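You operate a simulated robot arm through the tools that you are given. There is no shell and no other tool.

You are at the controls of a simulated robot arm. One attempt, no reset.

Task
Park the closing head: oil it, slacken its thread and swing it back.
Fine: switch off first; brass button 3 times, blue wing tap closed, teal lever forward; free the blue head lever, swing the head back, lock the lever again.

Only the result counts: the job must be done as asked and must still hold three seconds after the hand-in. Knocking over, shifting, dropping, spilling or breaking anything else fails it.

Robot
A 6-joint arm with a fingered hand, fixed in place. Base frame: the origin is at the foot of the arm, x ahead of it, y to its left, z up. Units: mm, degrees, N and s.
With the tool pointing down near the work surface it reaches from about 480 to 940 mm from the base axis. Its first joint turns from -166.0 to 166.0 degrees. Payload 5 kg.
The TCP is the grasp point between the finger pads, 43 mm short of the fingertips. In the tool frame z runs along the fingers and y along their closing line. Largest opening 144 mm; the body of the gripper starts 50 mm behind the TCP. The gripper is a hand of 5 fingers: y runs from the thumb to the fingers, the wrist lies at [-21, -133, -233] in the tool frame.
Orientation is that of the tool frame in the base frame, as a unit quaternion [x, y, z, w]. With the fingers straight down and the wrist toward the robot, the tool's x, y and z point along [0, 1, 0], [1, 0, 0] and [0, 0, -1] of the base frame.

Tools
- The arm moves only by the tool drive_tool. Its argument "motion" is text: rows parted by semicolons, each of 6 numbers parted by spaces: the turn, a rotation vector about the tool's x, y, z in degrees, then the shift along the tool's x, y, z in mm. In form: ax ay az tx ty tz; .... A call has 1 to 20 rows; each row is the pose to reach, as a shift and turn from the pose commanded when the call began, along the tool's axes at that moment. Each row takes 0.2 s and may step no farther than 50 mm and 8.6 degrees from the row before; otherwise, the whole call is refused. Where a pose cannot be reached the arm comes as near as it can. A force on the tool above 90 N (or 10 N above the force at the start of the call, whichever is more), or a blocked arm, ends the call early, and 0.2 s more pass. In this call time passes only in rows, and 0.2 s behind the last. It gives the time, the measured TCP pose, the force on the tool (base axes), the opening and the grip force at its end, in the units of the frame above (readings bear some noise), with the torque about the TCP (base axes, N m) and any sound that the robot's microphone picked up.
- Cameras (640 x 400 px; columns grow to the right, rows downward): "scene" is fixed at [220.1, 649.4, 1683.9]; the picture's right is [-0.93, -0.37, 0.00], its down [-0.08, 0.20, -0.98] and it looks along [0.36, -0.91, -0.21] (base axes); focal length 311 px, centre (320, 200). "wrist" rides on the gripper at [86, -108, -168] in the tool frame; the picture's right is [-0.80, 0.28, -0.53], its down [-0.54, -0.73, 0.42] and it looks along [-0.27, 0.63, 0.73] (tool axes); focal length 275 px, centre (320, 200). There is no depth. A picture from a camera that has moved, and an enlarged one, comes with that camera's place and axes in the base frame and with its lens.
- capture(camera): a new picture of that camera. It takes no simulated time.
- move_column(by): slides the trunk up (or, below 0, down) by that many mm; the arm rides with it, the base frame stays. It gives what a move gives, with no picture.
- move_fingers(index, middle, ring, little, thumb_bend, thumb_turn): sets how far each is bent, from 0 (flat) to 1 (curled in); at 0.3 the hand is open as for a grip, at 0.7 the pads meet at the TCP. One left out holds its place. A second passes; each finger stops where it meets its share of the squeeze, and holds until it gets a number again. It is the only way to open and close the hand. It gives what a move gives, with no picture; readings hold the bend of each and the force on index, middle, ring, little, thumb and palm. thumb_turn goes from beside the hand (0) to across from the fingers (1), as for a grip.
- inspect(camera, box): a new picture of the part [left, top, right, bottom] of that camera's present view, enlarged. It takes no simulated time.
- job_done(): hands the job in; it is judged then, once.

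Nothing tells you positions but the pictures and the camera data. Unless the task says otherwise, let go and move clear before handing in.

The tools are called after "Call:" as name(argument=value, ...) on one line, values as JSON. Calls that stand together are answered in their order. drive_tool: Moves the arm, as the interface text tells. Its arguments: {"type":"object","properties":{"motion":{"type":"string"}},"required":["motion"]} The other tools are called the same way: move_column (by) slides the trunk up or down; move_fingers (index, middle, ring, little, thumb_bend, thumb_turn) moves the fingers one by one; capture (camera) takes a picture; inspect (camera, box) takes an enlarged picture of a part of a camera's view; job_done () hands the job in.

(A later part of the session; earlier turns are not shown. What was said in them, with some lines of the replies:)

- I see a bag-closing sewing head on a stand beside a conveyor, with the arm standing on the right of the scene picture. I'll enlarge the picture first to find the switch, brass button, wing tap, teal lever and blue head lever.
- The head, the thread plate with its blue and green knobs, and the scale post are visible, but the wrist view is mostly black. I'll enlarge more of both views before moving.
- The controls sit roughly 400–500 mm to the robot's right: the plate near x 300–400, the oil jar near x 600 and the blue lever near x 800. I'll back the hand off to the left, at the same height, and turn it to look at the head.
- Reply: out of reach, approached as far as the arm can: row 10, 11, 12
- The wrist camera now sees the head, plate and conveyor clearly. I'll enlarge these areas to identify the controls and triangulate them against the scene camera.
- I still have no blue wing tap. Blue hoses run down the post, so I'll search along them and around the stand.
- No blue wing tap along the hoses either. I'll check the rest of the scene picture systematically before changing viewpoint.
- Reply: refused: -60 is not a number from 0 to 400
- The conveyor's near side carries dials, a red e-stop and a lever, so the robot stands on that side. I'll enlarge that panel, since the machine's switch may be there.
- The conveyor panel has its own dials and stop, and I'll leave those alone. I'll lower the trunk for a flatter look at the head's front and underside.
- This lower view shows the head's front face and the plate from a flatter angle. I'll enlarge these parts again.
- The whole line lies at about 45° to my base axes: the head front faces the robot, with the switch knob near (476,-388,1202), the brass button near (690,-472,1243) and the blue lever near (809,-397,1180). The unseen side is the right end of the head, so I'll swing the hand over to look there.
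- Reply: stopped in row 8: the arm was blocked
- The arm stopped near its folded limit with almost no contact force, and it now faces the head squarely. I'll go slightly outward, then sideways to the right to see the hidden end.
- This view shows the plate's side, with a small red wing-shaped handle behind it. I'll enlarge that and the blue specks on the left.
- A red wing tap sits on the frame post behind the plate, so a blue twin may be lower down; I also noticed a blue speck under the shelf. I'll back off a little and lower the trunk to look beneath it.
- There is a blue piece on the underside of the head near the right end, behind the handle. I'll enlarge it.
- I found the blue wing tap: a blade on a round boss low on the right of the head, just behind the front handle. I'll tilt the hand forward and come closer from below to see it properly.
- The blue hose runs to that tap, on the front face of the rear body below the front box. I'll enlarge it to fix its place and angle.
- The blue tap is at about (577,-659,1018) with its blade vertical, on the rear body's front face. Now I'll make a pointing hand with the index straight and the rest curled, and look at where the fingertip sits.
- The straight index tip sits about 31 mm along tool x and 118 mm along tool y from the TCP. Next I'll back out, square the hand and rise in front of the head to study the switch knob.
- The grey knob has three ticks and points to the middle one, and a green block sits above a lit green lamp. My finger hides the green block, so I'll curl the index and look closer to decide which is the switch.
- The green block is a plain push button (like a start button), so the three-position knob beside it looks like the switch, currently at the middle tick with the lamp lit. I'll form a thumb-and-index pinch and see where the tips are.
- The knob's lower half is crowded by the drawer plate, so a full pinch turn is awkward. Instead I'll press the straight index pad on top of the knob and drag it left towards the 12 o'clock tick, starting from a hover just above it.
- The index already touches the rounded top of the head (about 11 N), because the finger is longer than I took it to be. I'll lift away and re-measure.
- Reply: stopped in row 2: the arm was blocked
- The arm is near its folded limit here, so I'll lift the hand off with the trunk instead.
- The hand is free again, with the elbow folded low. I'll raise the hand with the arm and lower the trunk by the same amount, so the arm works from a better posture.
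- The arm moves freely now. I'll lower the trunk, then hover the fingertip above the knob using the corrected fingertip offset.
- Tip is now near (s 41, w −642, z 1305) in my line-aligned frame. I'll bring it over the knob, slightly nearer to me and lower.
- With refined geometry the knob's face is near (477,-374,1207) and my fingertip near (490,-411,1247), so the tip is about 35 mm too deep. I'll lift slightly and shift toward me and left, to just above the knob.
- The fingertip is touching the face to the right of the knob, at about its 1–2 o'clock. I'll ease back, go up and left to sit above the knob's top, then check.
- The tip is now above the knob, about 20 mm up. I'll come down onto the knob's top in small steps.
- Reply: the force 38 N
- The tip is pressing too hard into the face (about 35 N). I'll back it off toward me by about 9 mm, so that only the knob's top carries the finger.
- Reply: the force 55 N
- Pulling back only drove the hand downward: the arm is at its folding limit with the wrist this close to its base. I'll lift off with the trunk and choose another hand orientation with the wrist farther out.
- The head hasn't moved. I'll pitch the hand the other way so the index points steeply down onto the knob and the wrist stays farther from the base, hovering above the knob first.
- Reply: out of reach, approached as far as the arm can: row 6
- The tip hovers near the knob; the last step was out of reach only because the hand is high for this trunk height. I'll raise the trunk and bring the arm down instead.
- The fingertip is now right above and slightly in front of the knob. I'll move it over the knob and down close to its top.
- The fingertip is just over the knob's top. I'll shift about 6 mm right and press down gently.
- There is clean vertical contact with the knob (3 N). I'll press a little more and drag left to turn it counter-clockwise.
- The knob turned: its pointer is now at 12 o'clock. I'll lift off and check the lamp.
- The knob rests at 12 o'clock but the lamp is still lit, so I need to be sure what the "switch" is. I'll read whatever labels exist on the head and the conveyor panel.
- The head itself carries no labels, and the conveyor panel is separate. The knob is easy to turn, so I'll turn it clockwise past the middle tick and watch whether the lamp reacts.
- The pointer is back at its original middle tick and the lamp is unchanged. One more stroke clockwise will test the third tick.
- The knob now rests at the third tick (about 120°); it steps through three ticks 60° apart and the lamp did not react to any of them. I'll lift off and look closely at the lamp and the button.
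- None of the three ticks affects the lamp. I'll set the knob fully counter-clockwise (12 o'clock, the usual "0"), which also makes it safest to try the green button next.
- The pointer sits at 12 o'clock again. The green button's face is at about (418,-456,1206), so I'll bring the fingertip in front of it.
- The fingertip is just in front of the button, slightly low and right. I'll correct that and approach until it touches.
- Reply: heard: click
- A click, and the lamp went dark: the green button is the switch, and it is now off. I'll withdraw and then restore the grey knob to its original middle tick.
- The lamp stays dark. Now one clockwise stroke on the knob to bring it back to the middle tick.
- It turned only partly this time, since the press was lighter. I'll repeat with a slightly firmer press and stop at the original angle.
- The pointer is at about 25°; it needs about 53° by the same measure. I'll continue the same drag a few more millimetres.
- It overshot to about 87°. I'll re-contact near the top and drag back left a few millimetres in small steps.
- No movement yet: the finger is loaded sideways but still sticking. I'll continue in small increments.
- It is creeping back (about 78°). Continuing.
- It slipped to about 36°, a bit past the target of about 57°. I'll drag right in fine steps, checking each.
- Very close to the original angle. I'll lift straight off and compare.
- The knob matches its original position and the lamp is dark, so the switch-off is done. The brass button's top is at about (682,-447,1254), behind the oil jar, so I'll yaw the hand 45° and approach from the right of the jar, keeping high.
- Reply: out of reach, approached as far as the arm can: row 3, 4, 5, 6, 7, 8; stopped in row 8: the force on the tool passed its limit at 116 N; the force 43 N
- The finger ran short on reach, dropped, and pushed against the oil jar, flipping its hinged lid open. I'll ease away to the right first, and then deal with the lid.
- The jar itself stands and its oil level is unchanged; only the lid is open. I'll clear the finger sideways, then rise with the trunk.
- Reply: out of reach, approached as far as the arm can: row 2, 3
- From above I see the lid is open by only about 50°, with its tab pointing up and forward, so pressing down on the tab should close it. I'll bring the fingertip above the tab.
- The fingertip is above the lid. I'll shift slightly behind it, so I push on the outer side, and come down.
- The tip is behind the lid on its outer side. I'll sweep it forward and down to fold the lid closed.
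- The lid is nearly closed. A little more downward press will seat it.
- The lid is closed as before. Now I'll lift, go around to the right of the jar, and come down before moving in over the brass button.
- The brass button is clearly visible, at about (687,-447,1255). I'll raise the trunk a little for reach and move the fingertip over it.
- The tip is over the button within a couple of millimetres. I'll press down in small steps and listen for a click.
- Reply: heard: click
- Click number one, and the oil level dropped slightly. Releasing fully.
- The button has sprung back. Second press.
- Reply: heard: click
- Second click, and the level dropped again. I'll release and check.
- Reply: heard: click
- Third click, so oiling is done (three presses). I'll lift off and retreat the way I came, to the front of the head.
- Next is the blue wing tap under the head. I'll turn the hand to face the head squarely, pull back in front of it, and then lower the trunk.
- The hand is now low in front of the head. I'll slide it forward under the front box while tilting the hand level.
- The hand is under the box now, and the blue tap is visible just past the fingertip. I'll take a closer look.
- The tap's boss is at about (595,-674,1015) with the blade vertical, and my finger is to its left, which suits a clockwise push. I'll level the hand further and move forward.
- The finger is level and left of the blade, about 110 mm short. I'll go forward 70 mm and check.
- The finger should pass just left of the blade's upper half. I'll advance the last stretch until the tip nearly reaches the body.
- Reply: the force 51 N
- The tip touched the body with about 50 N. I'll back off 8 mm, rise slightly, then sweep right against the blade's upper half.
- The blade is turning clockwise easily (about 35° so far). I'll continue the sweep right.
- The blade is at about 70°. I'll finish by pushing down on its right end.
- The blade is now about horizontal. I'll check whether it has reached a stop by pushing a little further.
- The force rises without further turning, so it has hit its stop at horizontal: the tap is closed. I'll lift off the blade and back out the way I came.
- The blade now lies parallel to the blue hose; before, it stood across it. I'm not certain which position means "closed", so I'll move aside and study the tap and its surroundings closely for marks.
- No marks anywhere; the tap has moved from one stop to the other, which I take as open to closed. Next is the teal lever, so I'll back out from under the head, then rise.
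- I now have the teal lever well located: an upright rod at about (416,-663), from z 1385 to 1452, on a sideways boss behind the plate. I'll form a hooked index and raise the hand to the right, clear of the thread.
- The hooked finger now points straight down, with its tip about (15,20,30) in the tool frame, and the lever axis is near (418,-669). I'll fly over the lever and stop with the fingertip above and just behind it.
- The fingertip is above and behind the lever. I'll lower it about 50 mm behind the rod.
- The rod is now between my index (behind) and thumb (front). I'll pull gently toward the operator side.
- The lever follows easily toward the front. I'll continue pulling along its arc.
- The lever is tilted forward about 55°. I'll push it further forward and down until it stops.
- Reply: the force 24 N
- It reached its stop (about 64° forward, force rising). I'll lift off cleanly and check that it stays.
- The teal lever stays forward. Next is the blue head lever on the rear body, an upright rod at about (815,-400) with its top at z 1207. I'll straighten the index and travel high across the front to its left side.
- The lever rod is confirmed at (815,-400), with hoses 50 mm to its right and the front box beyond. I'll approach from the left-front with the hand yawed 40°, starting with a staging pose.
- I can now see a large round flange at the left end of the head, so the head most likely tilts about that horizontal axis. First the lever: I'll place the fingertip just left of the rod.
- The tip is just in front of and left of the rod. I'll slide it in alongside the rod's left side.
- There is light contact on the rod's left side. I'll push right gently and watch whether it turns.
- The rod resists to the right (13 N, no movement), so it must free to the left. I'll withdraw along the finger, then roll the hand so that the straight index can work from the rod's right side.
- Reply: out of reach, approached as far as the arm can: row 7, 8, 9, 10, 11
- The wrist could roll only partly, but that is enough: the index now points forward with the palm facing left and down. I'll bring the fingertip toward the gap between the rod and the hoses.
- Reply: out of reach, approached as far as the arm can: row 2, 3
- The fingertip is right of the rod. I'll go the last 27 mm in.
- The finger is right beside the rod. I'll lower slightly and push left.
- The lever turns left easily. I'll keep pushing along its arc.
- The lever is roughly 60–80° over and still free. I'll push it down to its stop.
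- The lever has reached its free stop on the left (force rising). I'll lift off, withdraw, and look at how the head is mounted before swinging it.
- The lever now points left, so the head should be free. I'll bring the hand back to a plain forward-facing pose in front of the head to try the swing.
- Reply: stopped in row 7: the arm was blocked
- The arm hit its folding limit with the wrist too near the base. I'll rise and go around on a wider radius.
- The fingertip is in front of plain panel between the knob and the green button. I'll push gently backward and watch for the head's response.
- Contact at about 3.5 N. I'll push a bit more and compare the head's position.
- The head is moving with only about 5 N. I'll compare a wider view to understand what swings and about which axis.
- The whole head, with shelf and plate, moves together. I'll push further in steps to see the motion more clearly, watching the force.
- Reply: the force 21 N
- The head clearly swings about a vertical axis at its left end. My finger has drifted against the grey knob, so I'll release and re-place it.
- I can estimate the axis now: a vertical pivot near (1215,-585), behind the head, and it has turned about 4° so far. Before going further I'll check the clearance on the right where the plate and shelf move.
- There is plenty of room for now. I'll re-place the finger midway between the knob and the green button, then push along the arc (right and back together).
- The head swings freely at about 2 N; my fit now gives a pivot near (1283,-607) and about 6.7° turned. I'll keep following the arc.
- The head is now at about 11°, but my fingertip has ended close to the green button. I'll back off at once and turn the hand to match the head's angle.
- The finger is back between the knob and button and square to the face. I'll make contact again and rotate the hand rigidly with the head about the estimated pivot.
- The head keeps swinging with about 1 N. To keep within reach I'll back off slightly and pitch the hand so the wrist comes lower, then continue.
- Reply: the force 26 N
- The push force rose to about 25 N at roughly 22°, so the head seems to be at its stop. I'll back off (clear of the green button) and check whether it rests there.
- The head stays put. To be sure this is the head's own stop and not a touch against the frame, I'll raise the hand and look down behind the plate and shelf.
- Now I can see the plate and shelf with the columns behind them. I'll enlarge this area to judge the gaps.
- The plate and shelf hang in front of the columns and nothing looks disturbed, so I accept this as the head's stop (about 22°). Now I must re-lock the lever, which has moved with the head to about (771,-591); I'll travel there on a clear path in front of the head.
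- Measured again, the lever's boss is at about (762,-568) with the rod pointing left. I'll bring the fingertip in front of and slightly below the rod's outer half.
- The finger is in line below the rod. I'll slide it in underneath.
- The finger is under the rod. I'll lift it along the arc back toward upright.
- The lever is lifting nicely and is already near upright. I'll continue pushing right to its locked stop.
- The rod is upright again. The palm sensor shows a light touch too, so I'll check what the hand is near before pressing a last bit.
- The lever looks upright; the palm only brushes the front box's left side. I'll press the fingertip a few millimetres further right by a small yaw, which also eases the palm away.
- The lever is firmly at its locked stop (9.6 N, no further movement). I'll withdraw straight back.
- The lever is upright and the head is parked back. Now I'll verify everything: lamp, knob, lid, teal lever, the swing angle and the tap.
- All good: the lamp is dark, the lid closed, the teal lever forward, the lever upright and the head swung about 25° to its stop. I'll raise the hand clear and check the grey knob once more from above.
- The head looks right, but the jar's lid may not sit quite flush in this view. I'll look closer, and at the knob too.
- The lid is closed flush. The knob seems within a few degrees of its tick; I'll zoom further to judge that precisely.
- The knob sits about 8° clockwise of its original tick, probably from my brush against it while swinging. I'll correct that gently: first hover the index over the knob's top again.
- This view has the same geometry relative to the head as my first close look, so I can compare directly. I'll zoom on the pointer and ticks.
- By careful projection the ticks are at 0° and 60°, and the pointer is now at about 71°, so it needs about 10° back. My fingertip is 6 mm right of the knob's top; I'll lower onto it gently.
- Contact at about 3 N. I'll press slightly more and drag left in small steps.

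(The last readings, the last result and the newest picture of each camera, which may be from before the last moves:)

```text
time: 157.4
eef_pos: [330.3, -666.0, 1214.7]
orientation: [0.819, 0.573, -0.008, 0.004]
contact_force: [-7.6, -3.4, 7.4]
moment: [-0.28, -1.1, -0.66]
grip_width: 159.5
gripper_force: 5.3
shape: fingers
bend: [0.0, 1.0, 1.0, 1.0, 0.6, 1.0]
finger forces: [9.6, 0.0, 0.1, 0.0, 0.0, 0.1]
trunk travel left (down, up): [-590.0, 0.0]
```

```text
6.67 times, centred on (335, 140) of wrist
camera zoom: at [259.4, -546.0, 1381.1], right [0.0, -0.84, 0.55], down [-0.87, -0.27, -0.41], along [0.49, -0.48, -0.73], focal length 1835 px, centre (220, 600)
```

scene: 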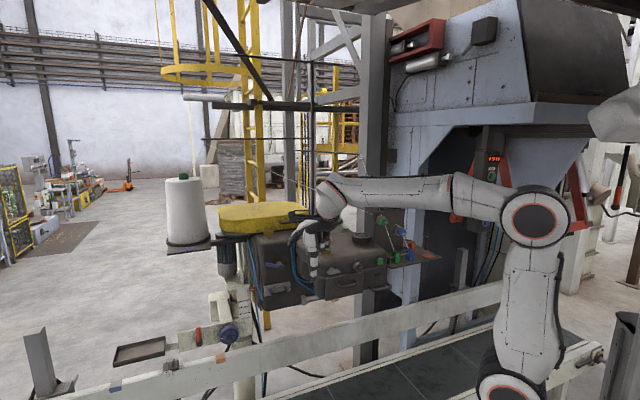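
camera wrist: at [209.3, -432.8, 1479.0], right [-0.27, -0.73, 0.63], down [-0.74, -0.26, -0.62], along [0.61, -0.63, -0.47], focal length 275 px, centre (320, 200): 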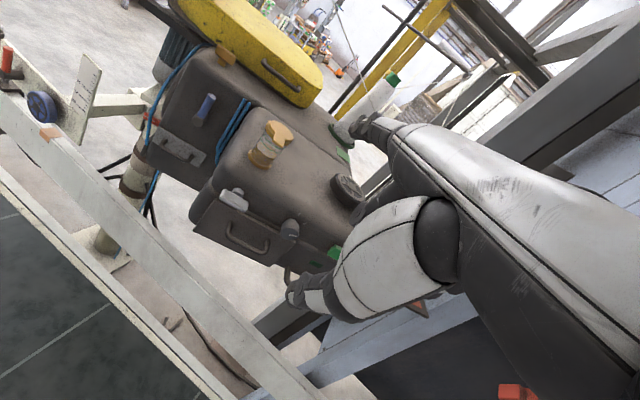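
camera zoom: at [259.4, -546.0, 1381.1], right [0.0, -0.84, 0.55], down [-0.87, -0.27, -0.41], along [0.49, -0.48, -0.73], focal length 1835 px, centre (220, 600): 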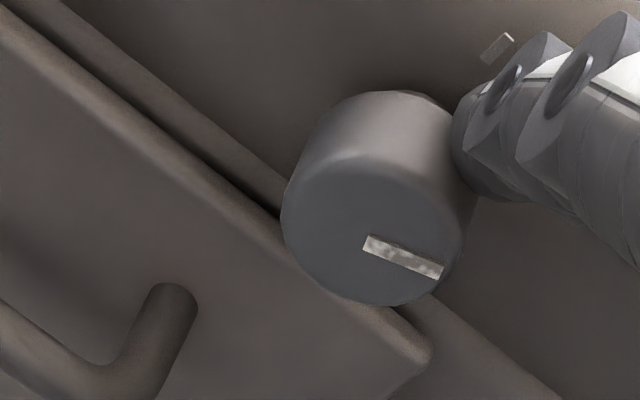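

Call:
drive_tool(motion="0 0 0 1.2 0 0")

Call:
inspect(camera="wrist", box=[295, 110, 375, 170])

```text
time: 157.8
eef_pos: [330.6, -665.9, 1214.2]
orientation: [0.82, 0.573, -0.008, 0.004]
contact_force: [-8.0, -3.7, 9.1]
moment: [-0.26, -1.2, -0.68]
grip_width: 159.5
gripper_force: 5.7
shape: fingers
bend: [0.0, 1.0, 1.0, 1.0, 0.6, 1.0]
finger forces: [10.3, 0.1, 0.0, 0.0, 0.0, 0.0]
trunk travel left (down, up): [-590.0, 0.0]
```

```text
6.67 times, centred on (335, 140) of wrist
camera zoom: at [259.7, -545.3, 1381.1], right [0.0, -0.84, 0.55], down [-0.87, -0.27, -0.41], along [0.49, -0.48, -0.73], focal length 1835 px, centre (220, 600)
```

zoom: 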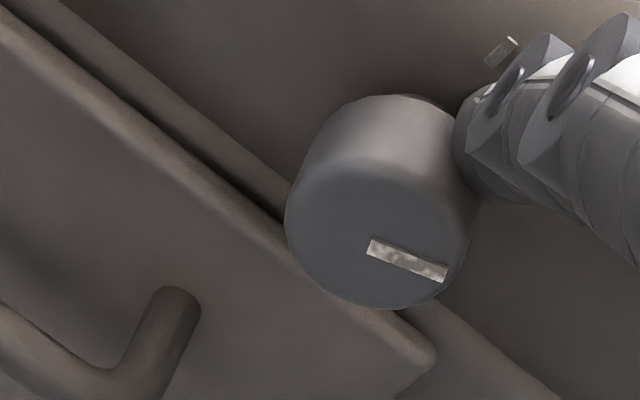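

Call:
drive_tool(motion="0 0 0 1.5 0 0")

Call:
inspect(camera="wrist", box=[295, 110, 375, 170])

```text
time: 158.2
eef_pos: [331.7, -663.0, 1214.8]
orientation: [0.819, 0.574, -0.008, 0.003]
contact_force: [-7.3, -2.6, 8.4]
moment: [-0.3, -1.25, -0.64]
grip_width: 159.5
gripper_force: 5.9
shape: fingers
bend: [0.0, 1.0, 1.0, 1.0, 0.6, 1.0]
finger forces: [10.6, 0.0, 0.0, 0.0, 0.0, 0.1]
trunk travel left (down, up): [-590.0, 0.0]
```

```text
6.67 times, centred on (335, 140) of wrist
camera zoom: at [260.4, -543.5, 1381.6], right [0.0, -0.84, 0.55], down [-0.87, -0.27, -0.41], along [0.49, -0.48, -0.73], focal length 1835 px, centre (220, 600)
```

zoom: 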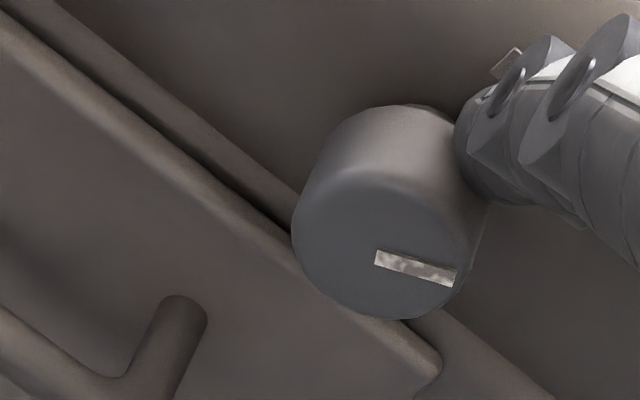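

The pointer is back to about 62°, so I'll lift straight off now.

Call:
drive_tool(motion="0 0 0 -1 0 -8; 0 0 0 -1 0 -30; 0 0 0 -1 0 -60; 0 0 0 -1 -20 -100")

Call:
inspect(camera="wrist", box=[270, 130, 350, 190])

Call:
inspect(camera="scene", box=[373, 226, 388, 241])

```text
time: 159.2
eef_pos: [315.7, -653.4, 1314.3]
orientation: [0.819, 0.574, -0.008, 0.002]
contact_force: [-0.3, 0.3, -0.3]
moment: [0.0, -0.02, -0.03]
grip_width: 156.9
gripper_force: 0.1
shape: fingers
bend: [0.0, 1.0, 1.0, 1.0, 0.6, 1.0]
finger forces: [0.0, 0.0, 0.0, 0.0, 0.0, 0.0]
trunk travel left (down, up): [-590.0, 0.0]
```

```text
6.67 times, centred on (310, 160) of wrist
camera zoom: at [244.9, -533.5, 1480.7], right [0.0, -0.84, 0.55], down [-0.87, -0.27, -0.41], along [0.49, -0.48, -0.73], focal length 1835 px, centre (387, 467)
```

zoom: 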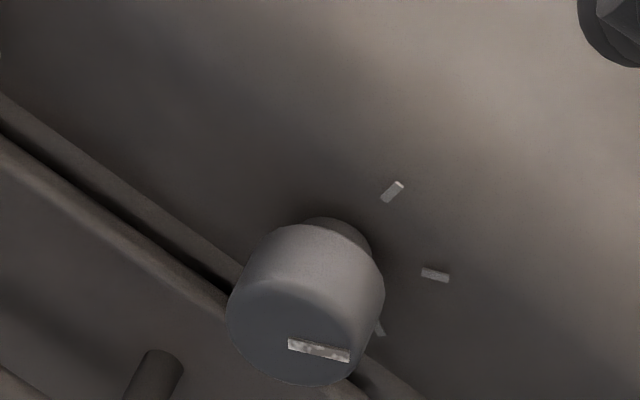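

```text
16.00 times, centred on (380, 234) of scene
camera zoom: at [220.1, 649.4, 1683.9], right [-0.93, -0.37, 0.0], down [-0.08, 0.2, -0.98], along [0.36, -0.91, -0.21], focal length 4973 px, centre (-648, -336)
```

zoom: 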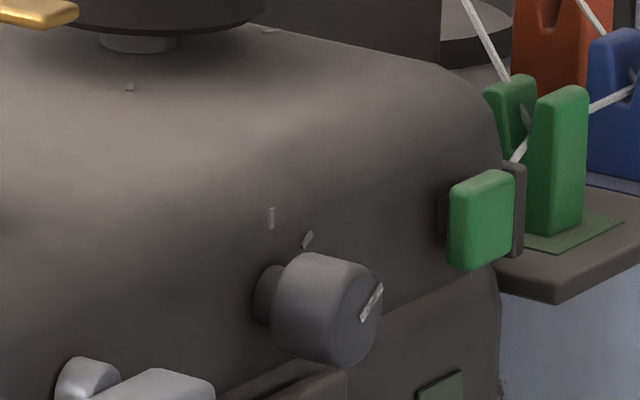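

The knob is now within about 2–3° of its original tick, and the lamp stays dark. I'll pull the hand back clear, then lower for a last look at the tap under the head.

Call:
drive_tool(motion="0 0 0 15.8 -34 -25; 0 0 0 31.6 -68 -50; 0 0 0 47.3 -102 -75; 0 0 0 63 -136 -100")

Call:
move_column(by=-350)

Call:
capture(camera="wrist")

Call:
inspect(camera="wrist", box=[0, 0, 640, 1])

```text
time: 160.2
eef_pos: [212.6, -545.2, 1411.7]
orientation: [0.818, 0.575, -0.01, 0.004]
contact_force: [0.3, 1.5, 0.2]
moment: [-0.06, -0.02, -0.03]
grip_width: 157.0
gripper_force: 0.1
shape: fingers
bend: [0.0, 1.0, 1.0, 1.0, 0.6, 1.0]
finger forces: [0.1, 0.0, 0.0, 0.1, 0.0, 0.0]
trunk travel left (down, up): [-590.0, 0.0]
```

```text
time: 163.7
eef_pos: [212.9, -546.1, 1061.1]
orientation: [0.818, 0.575, -0.009, 0.003]
contact_force: [0.6, 0.5, -0.6]
moment: [-0.02, 0.02, 0.01]
grip_width: 156.9
gripper_force: 0.1
shape: fingers
bend: [0.0, 1.0, 1.0, 1.0, 0.6, 1.0]
finger forces: [0.0, 0.1, 0.1, 0.1, 0.1, 0.1]
trunk travel left (down, up): [-240.0, 350.0]
```

```text
taken
camera wrist: at [141.5, -426.7, 1227.2], right [0.0, -0.84, 0.55], down [-0.87, -0.27, -0.41], along [0.49, -0.48, -0.73], focal length 275 px, centre (320, 200)
```

wrist: 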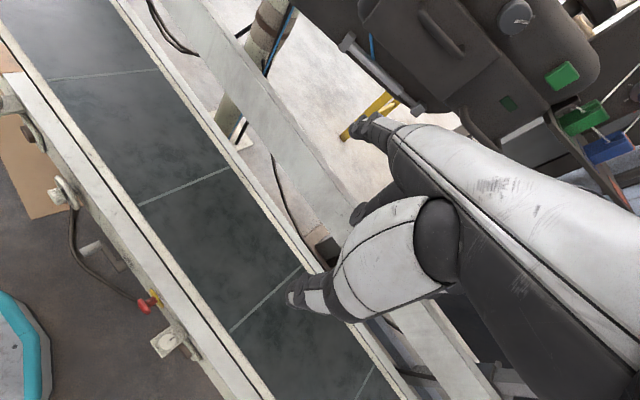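

```text
1.00 times, centred on (320, 0) of wrist (not enlarged: the box is as wide or as high as the picture)
camera zoom: at [141.5, -426.7, 1227.2], right [0.0, -0.84, 0.55], down [-0.87, -0.27, -0.41], along [0.49, -0.48, -0.73], focal length 275 px, centre (320, 400)
```

zoom: 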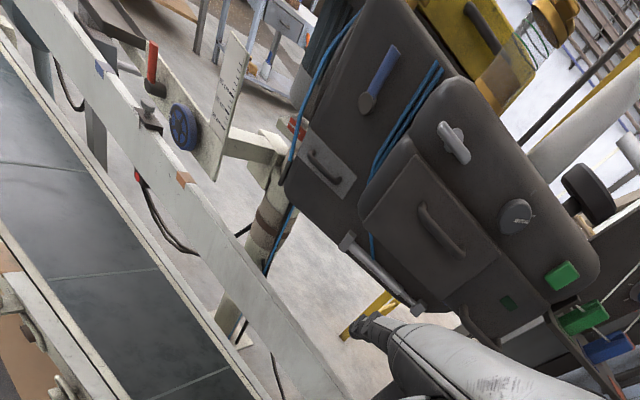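

Call:
move_column(by=-170)

Call:
inspect(camera="wrist", box=[0, 0, 640, 1])

Call:
inspect(camera="wrist", box=[300, 0, 540, 2])

```text
time: 165.6
eef_pos: [211.3, -547.4, 890.4]
orientation: [0.818, 0.575, -0.009, 0.003]
contact_force: [0.3, 0.4, -0.4]
moment: [0.01, 0.0, -0.02]
grip_width: 157.0
gripper_force: 0.1
shape: fingers
bend: [0.0, 1.0, 1.0, 1.0, 0.6, 1.0]
finger forces: [0.0, 0.0, 0.0, 0.1, 0.0, 0.1]
trunk travel left (down, up): [-70.0, 520.0]
```

```text
1.00 times, centred on (320, 0) of wrist (not enlarged: the box is as wide or as high as the picture)
camera zoom: at [141.5, -426.7, 1057.2], right [0.0, -0.84, 0.55], down [-0.87, -0.27, -0.41], along [0.49, -0.48, -0.73], focal length 275 px, centre (320, 400)
```

zoom: 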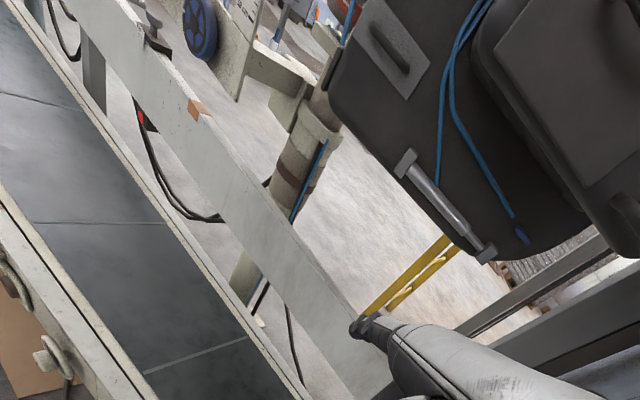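

```text
2.67 times, centred on (420, 1) of wrist
camera zoom: at [141.5, -426.7, 1057.2], right [0.0, -0.84, 0.55], down [-0.87, -0.27, -0.41], along [0.49, -0.48, -0.73], focal length 734 px, centre (53, 731)
```

zoom: 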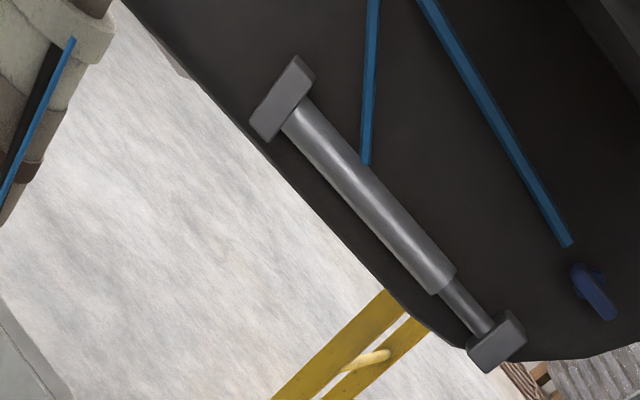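

The tap still rests against its clockwise stop and nothing is touched. I'll take a final overview before handing in.

Call:
capture(camera="scene")

Call:
inspect(camera="scene", box=[200, 160, 460, 320])

```text
taken
```

scene: 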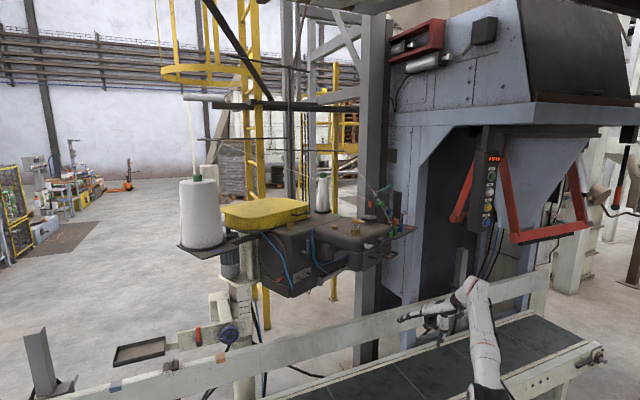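

```text
2.46 times, centred on (330, 240) of scene
camera zoom: at [220.1, 649.4, 1683.9], right [-0.93, -0.37, 0.0], down [-0.08, 0.2, -0.98], along [0.36, -0.91, -0.21], focal length 765 px, centre (295, 102)
```

zoom: 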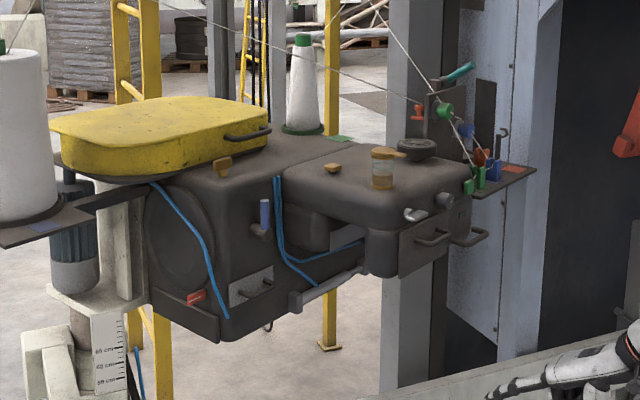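

The head is swung back, its blue lever is upright and locked, the lamp is dark, the teal lever is forward, the tap is at its clockwise stop, and the hand is clear. Handing in.

Call:
job_done()

```text
The job is handed in.
```

The closing head is parked and I've handed the job in, but one step rests on my own judgement: which way the blue wing tap closes.

- **Switch:** the green button turned out to be the switch. I pressed it once, heard a click, and the lamp went dark.
- **Oil:** I pressed the brass button three times, with a click each time, and the oil level in the jar dropped.
- **Blue wing tap:** I turned it clockwise about 90° until it hit its stop. It has no markings, and its blade now lies in line with the blue hose. I took clockwise to the stop as closed, but couldn't confirm it.
- **Teal lever:** it is forward against its stop.
- **Head:** I freed the blue lever to the left and swung the head back about 25°, until it stopped moving under a 25 N push. I saw no contact with the frame there, but couldn't rule it out. The lever is upright again and firm against its locked stop.

Three other things were disturbed along the way:
- **Grey knob:** I first took this three-position knob for the switch and turned it. I later brushed it while swinging the head. It is back within about 2–3° of its original mark.
- **Jar lid:** my finger hit the oil jar at over 100 N and flipped its hinged lid open. I closed it again and nothing spilled.
- **Contact while reaching:** my finger pressed against the head several times, at up to about 55 N. I saw no damage or shift from it.
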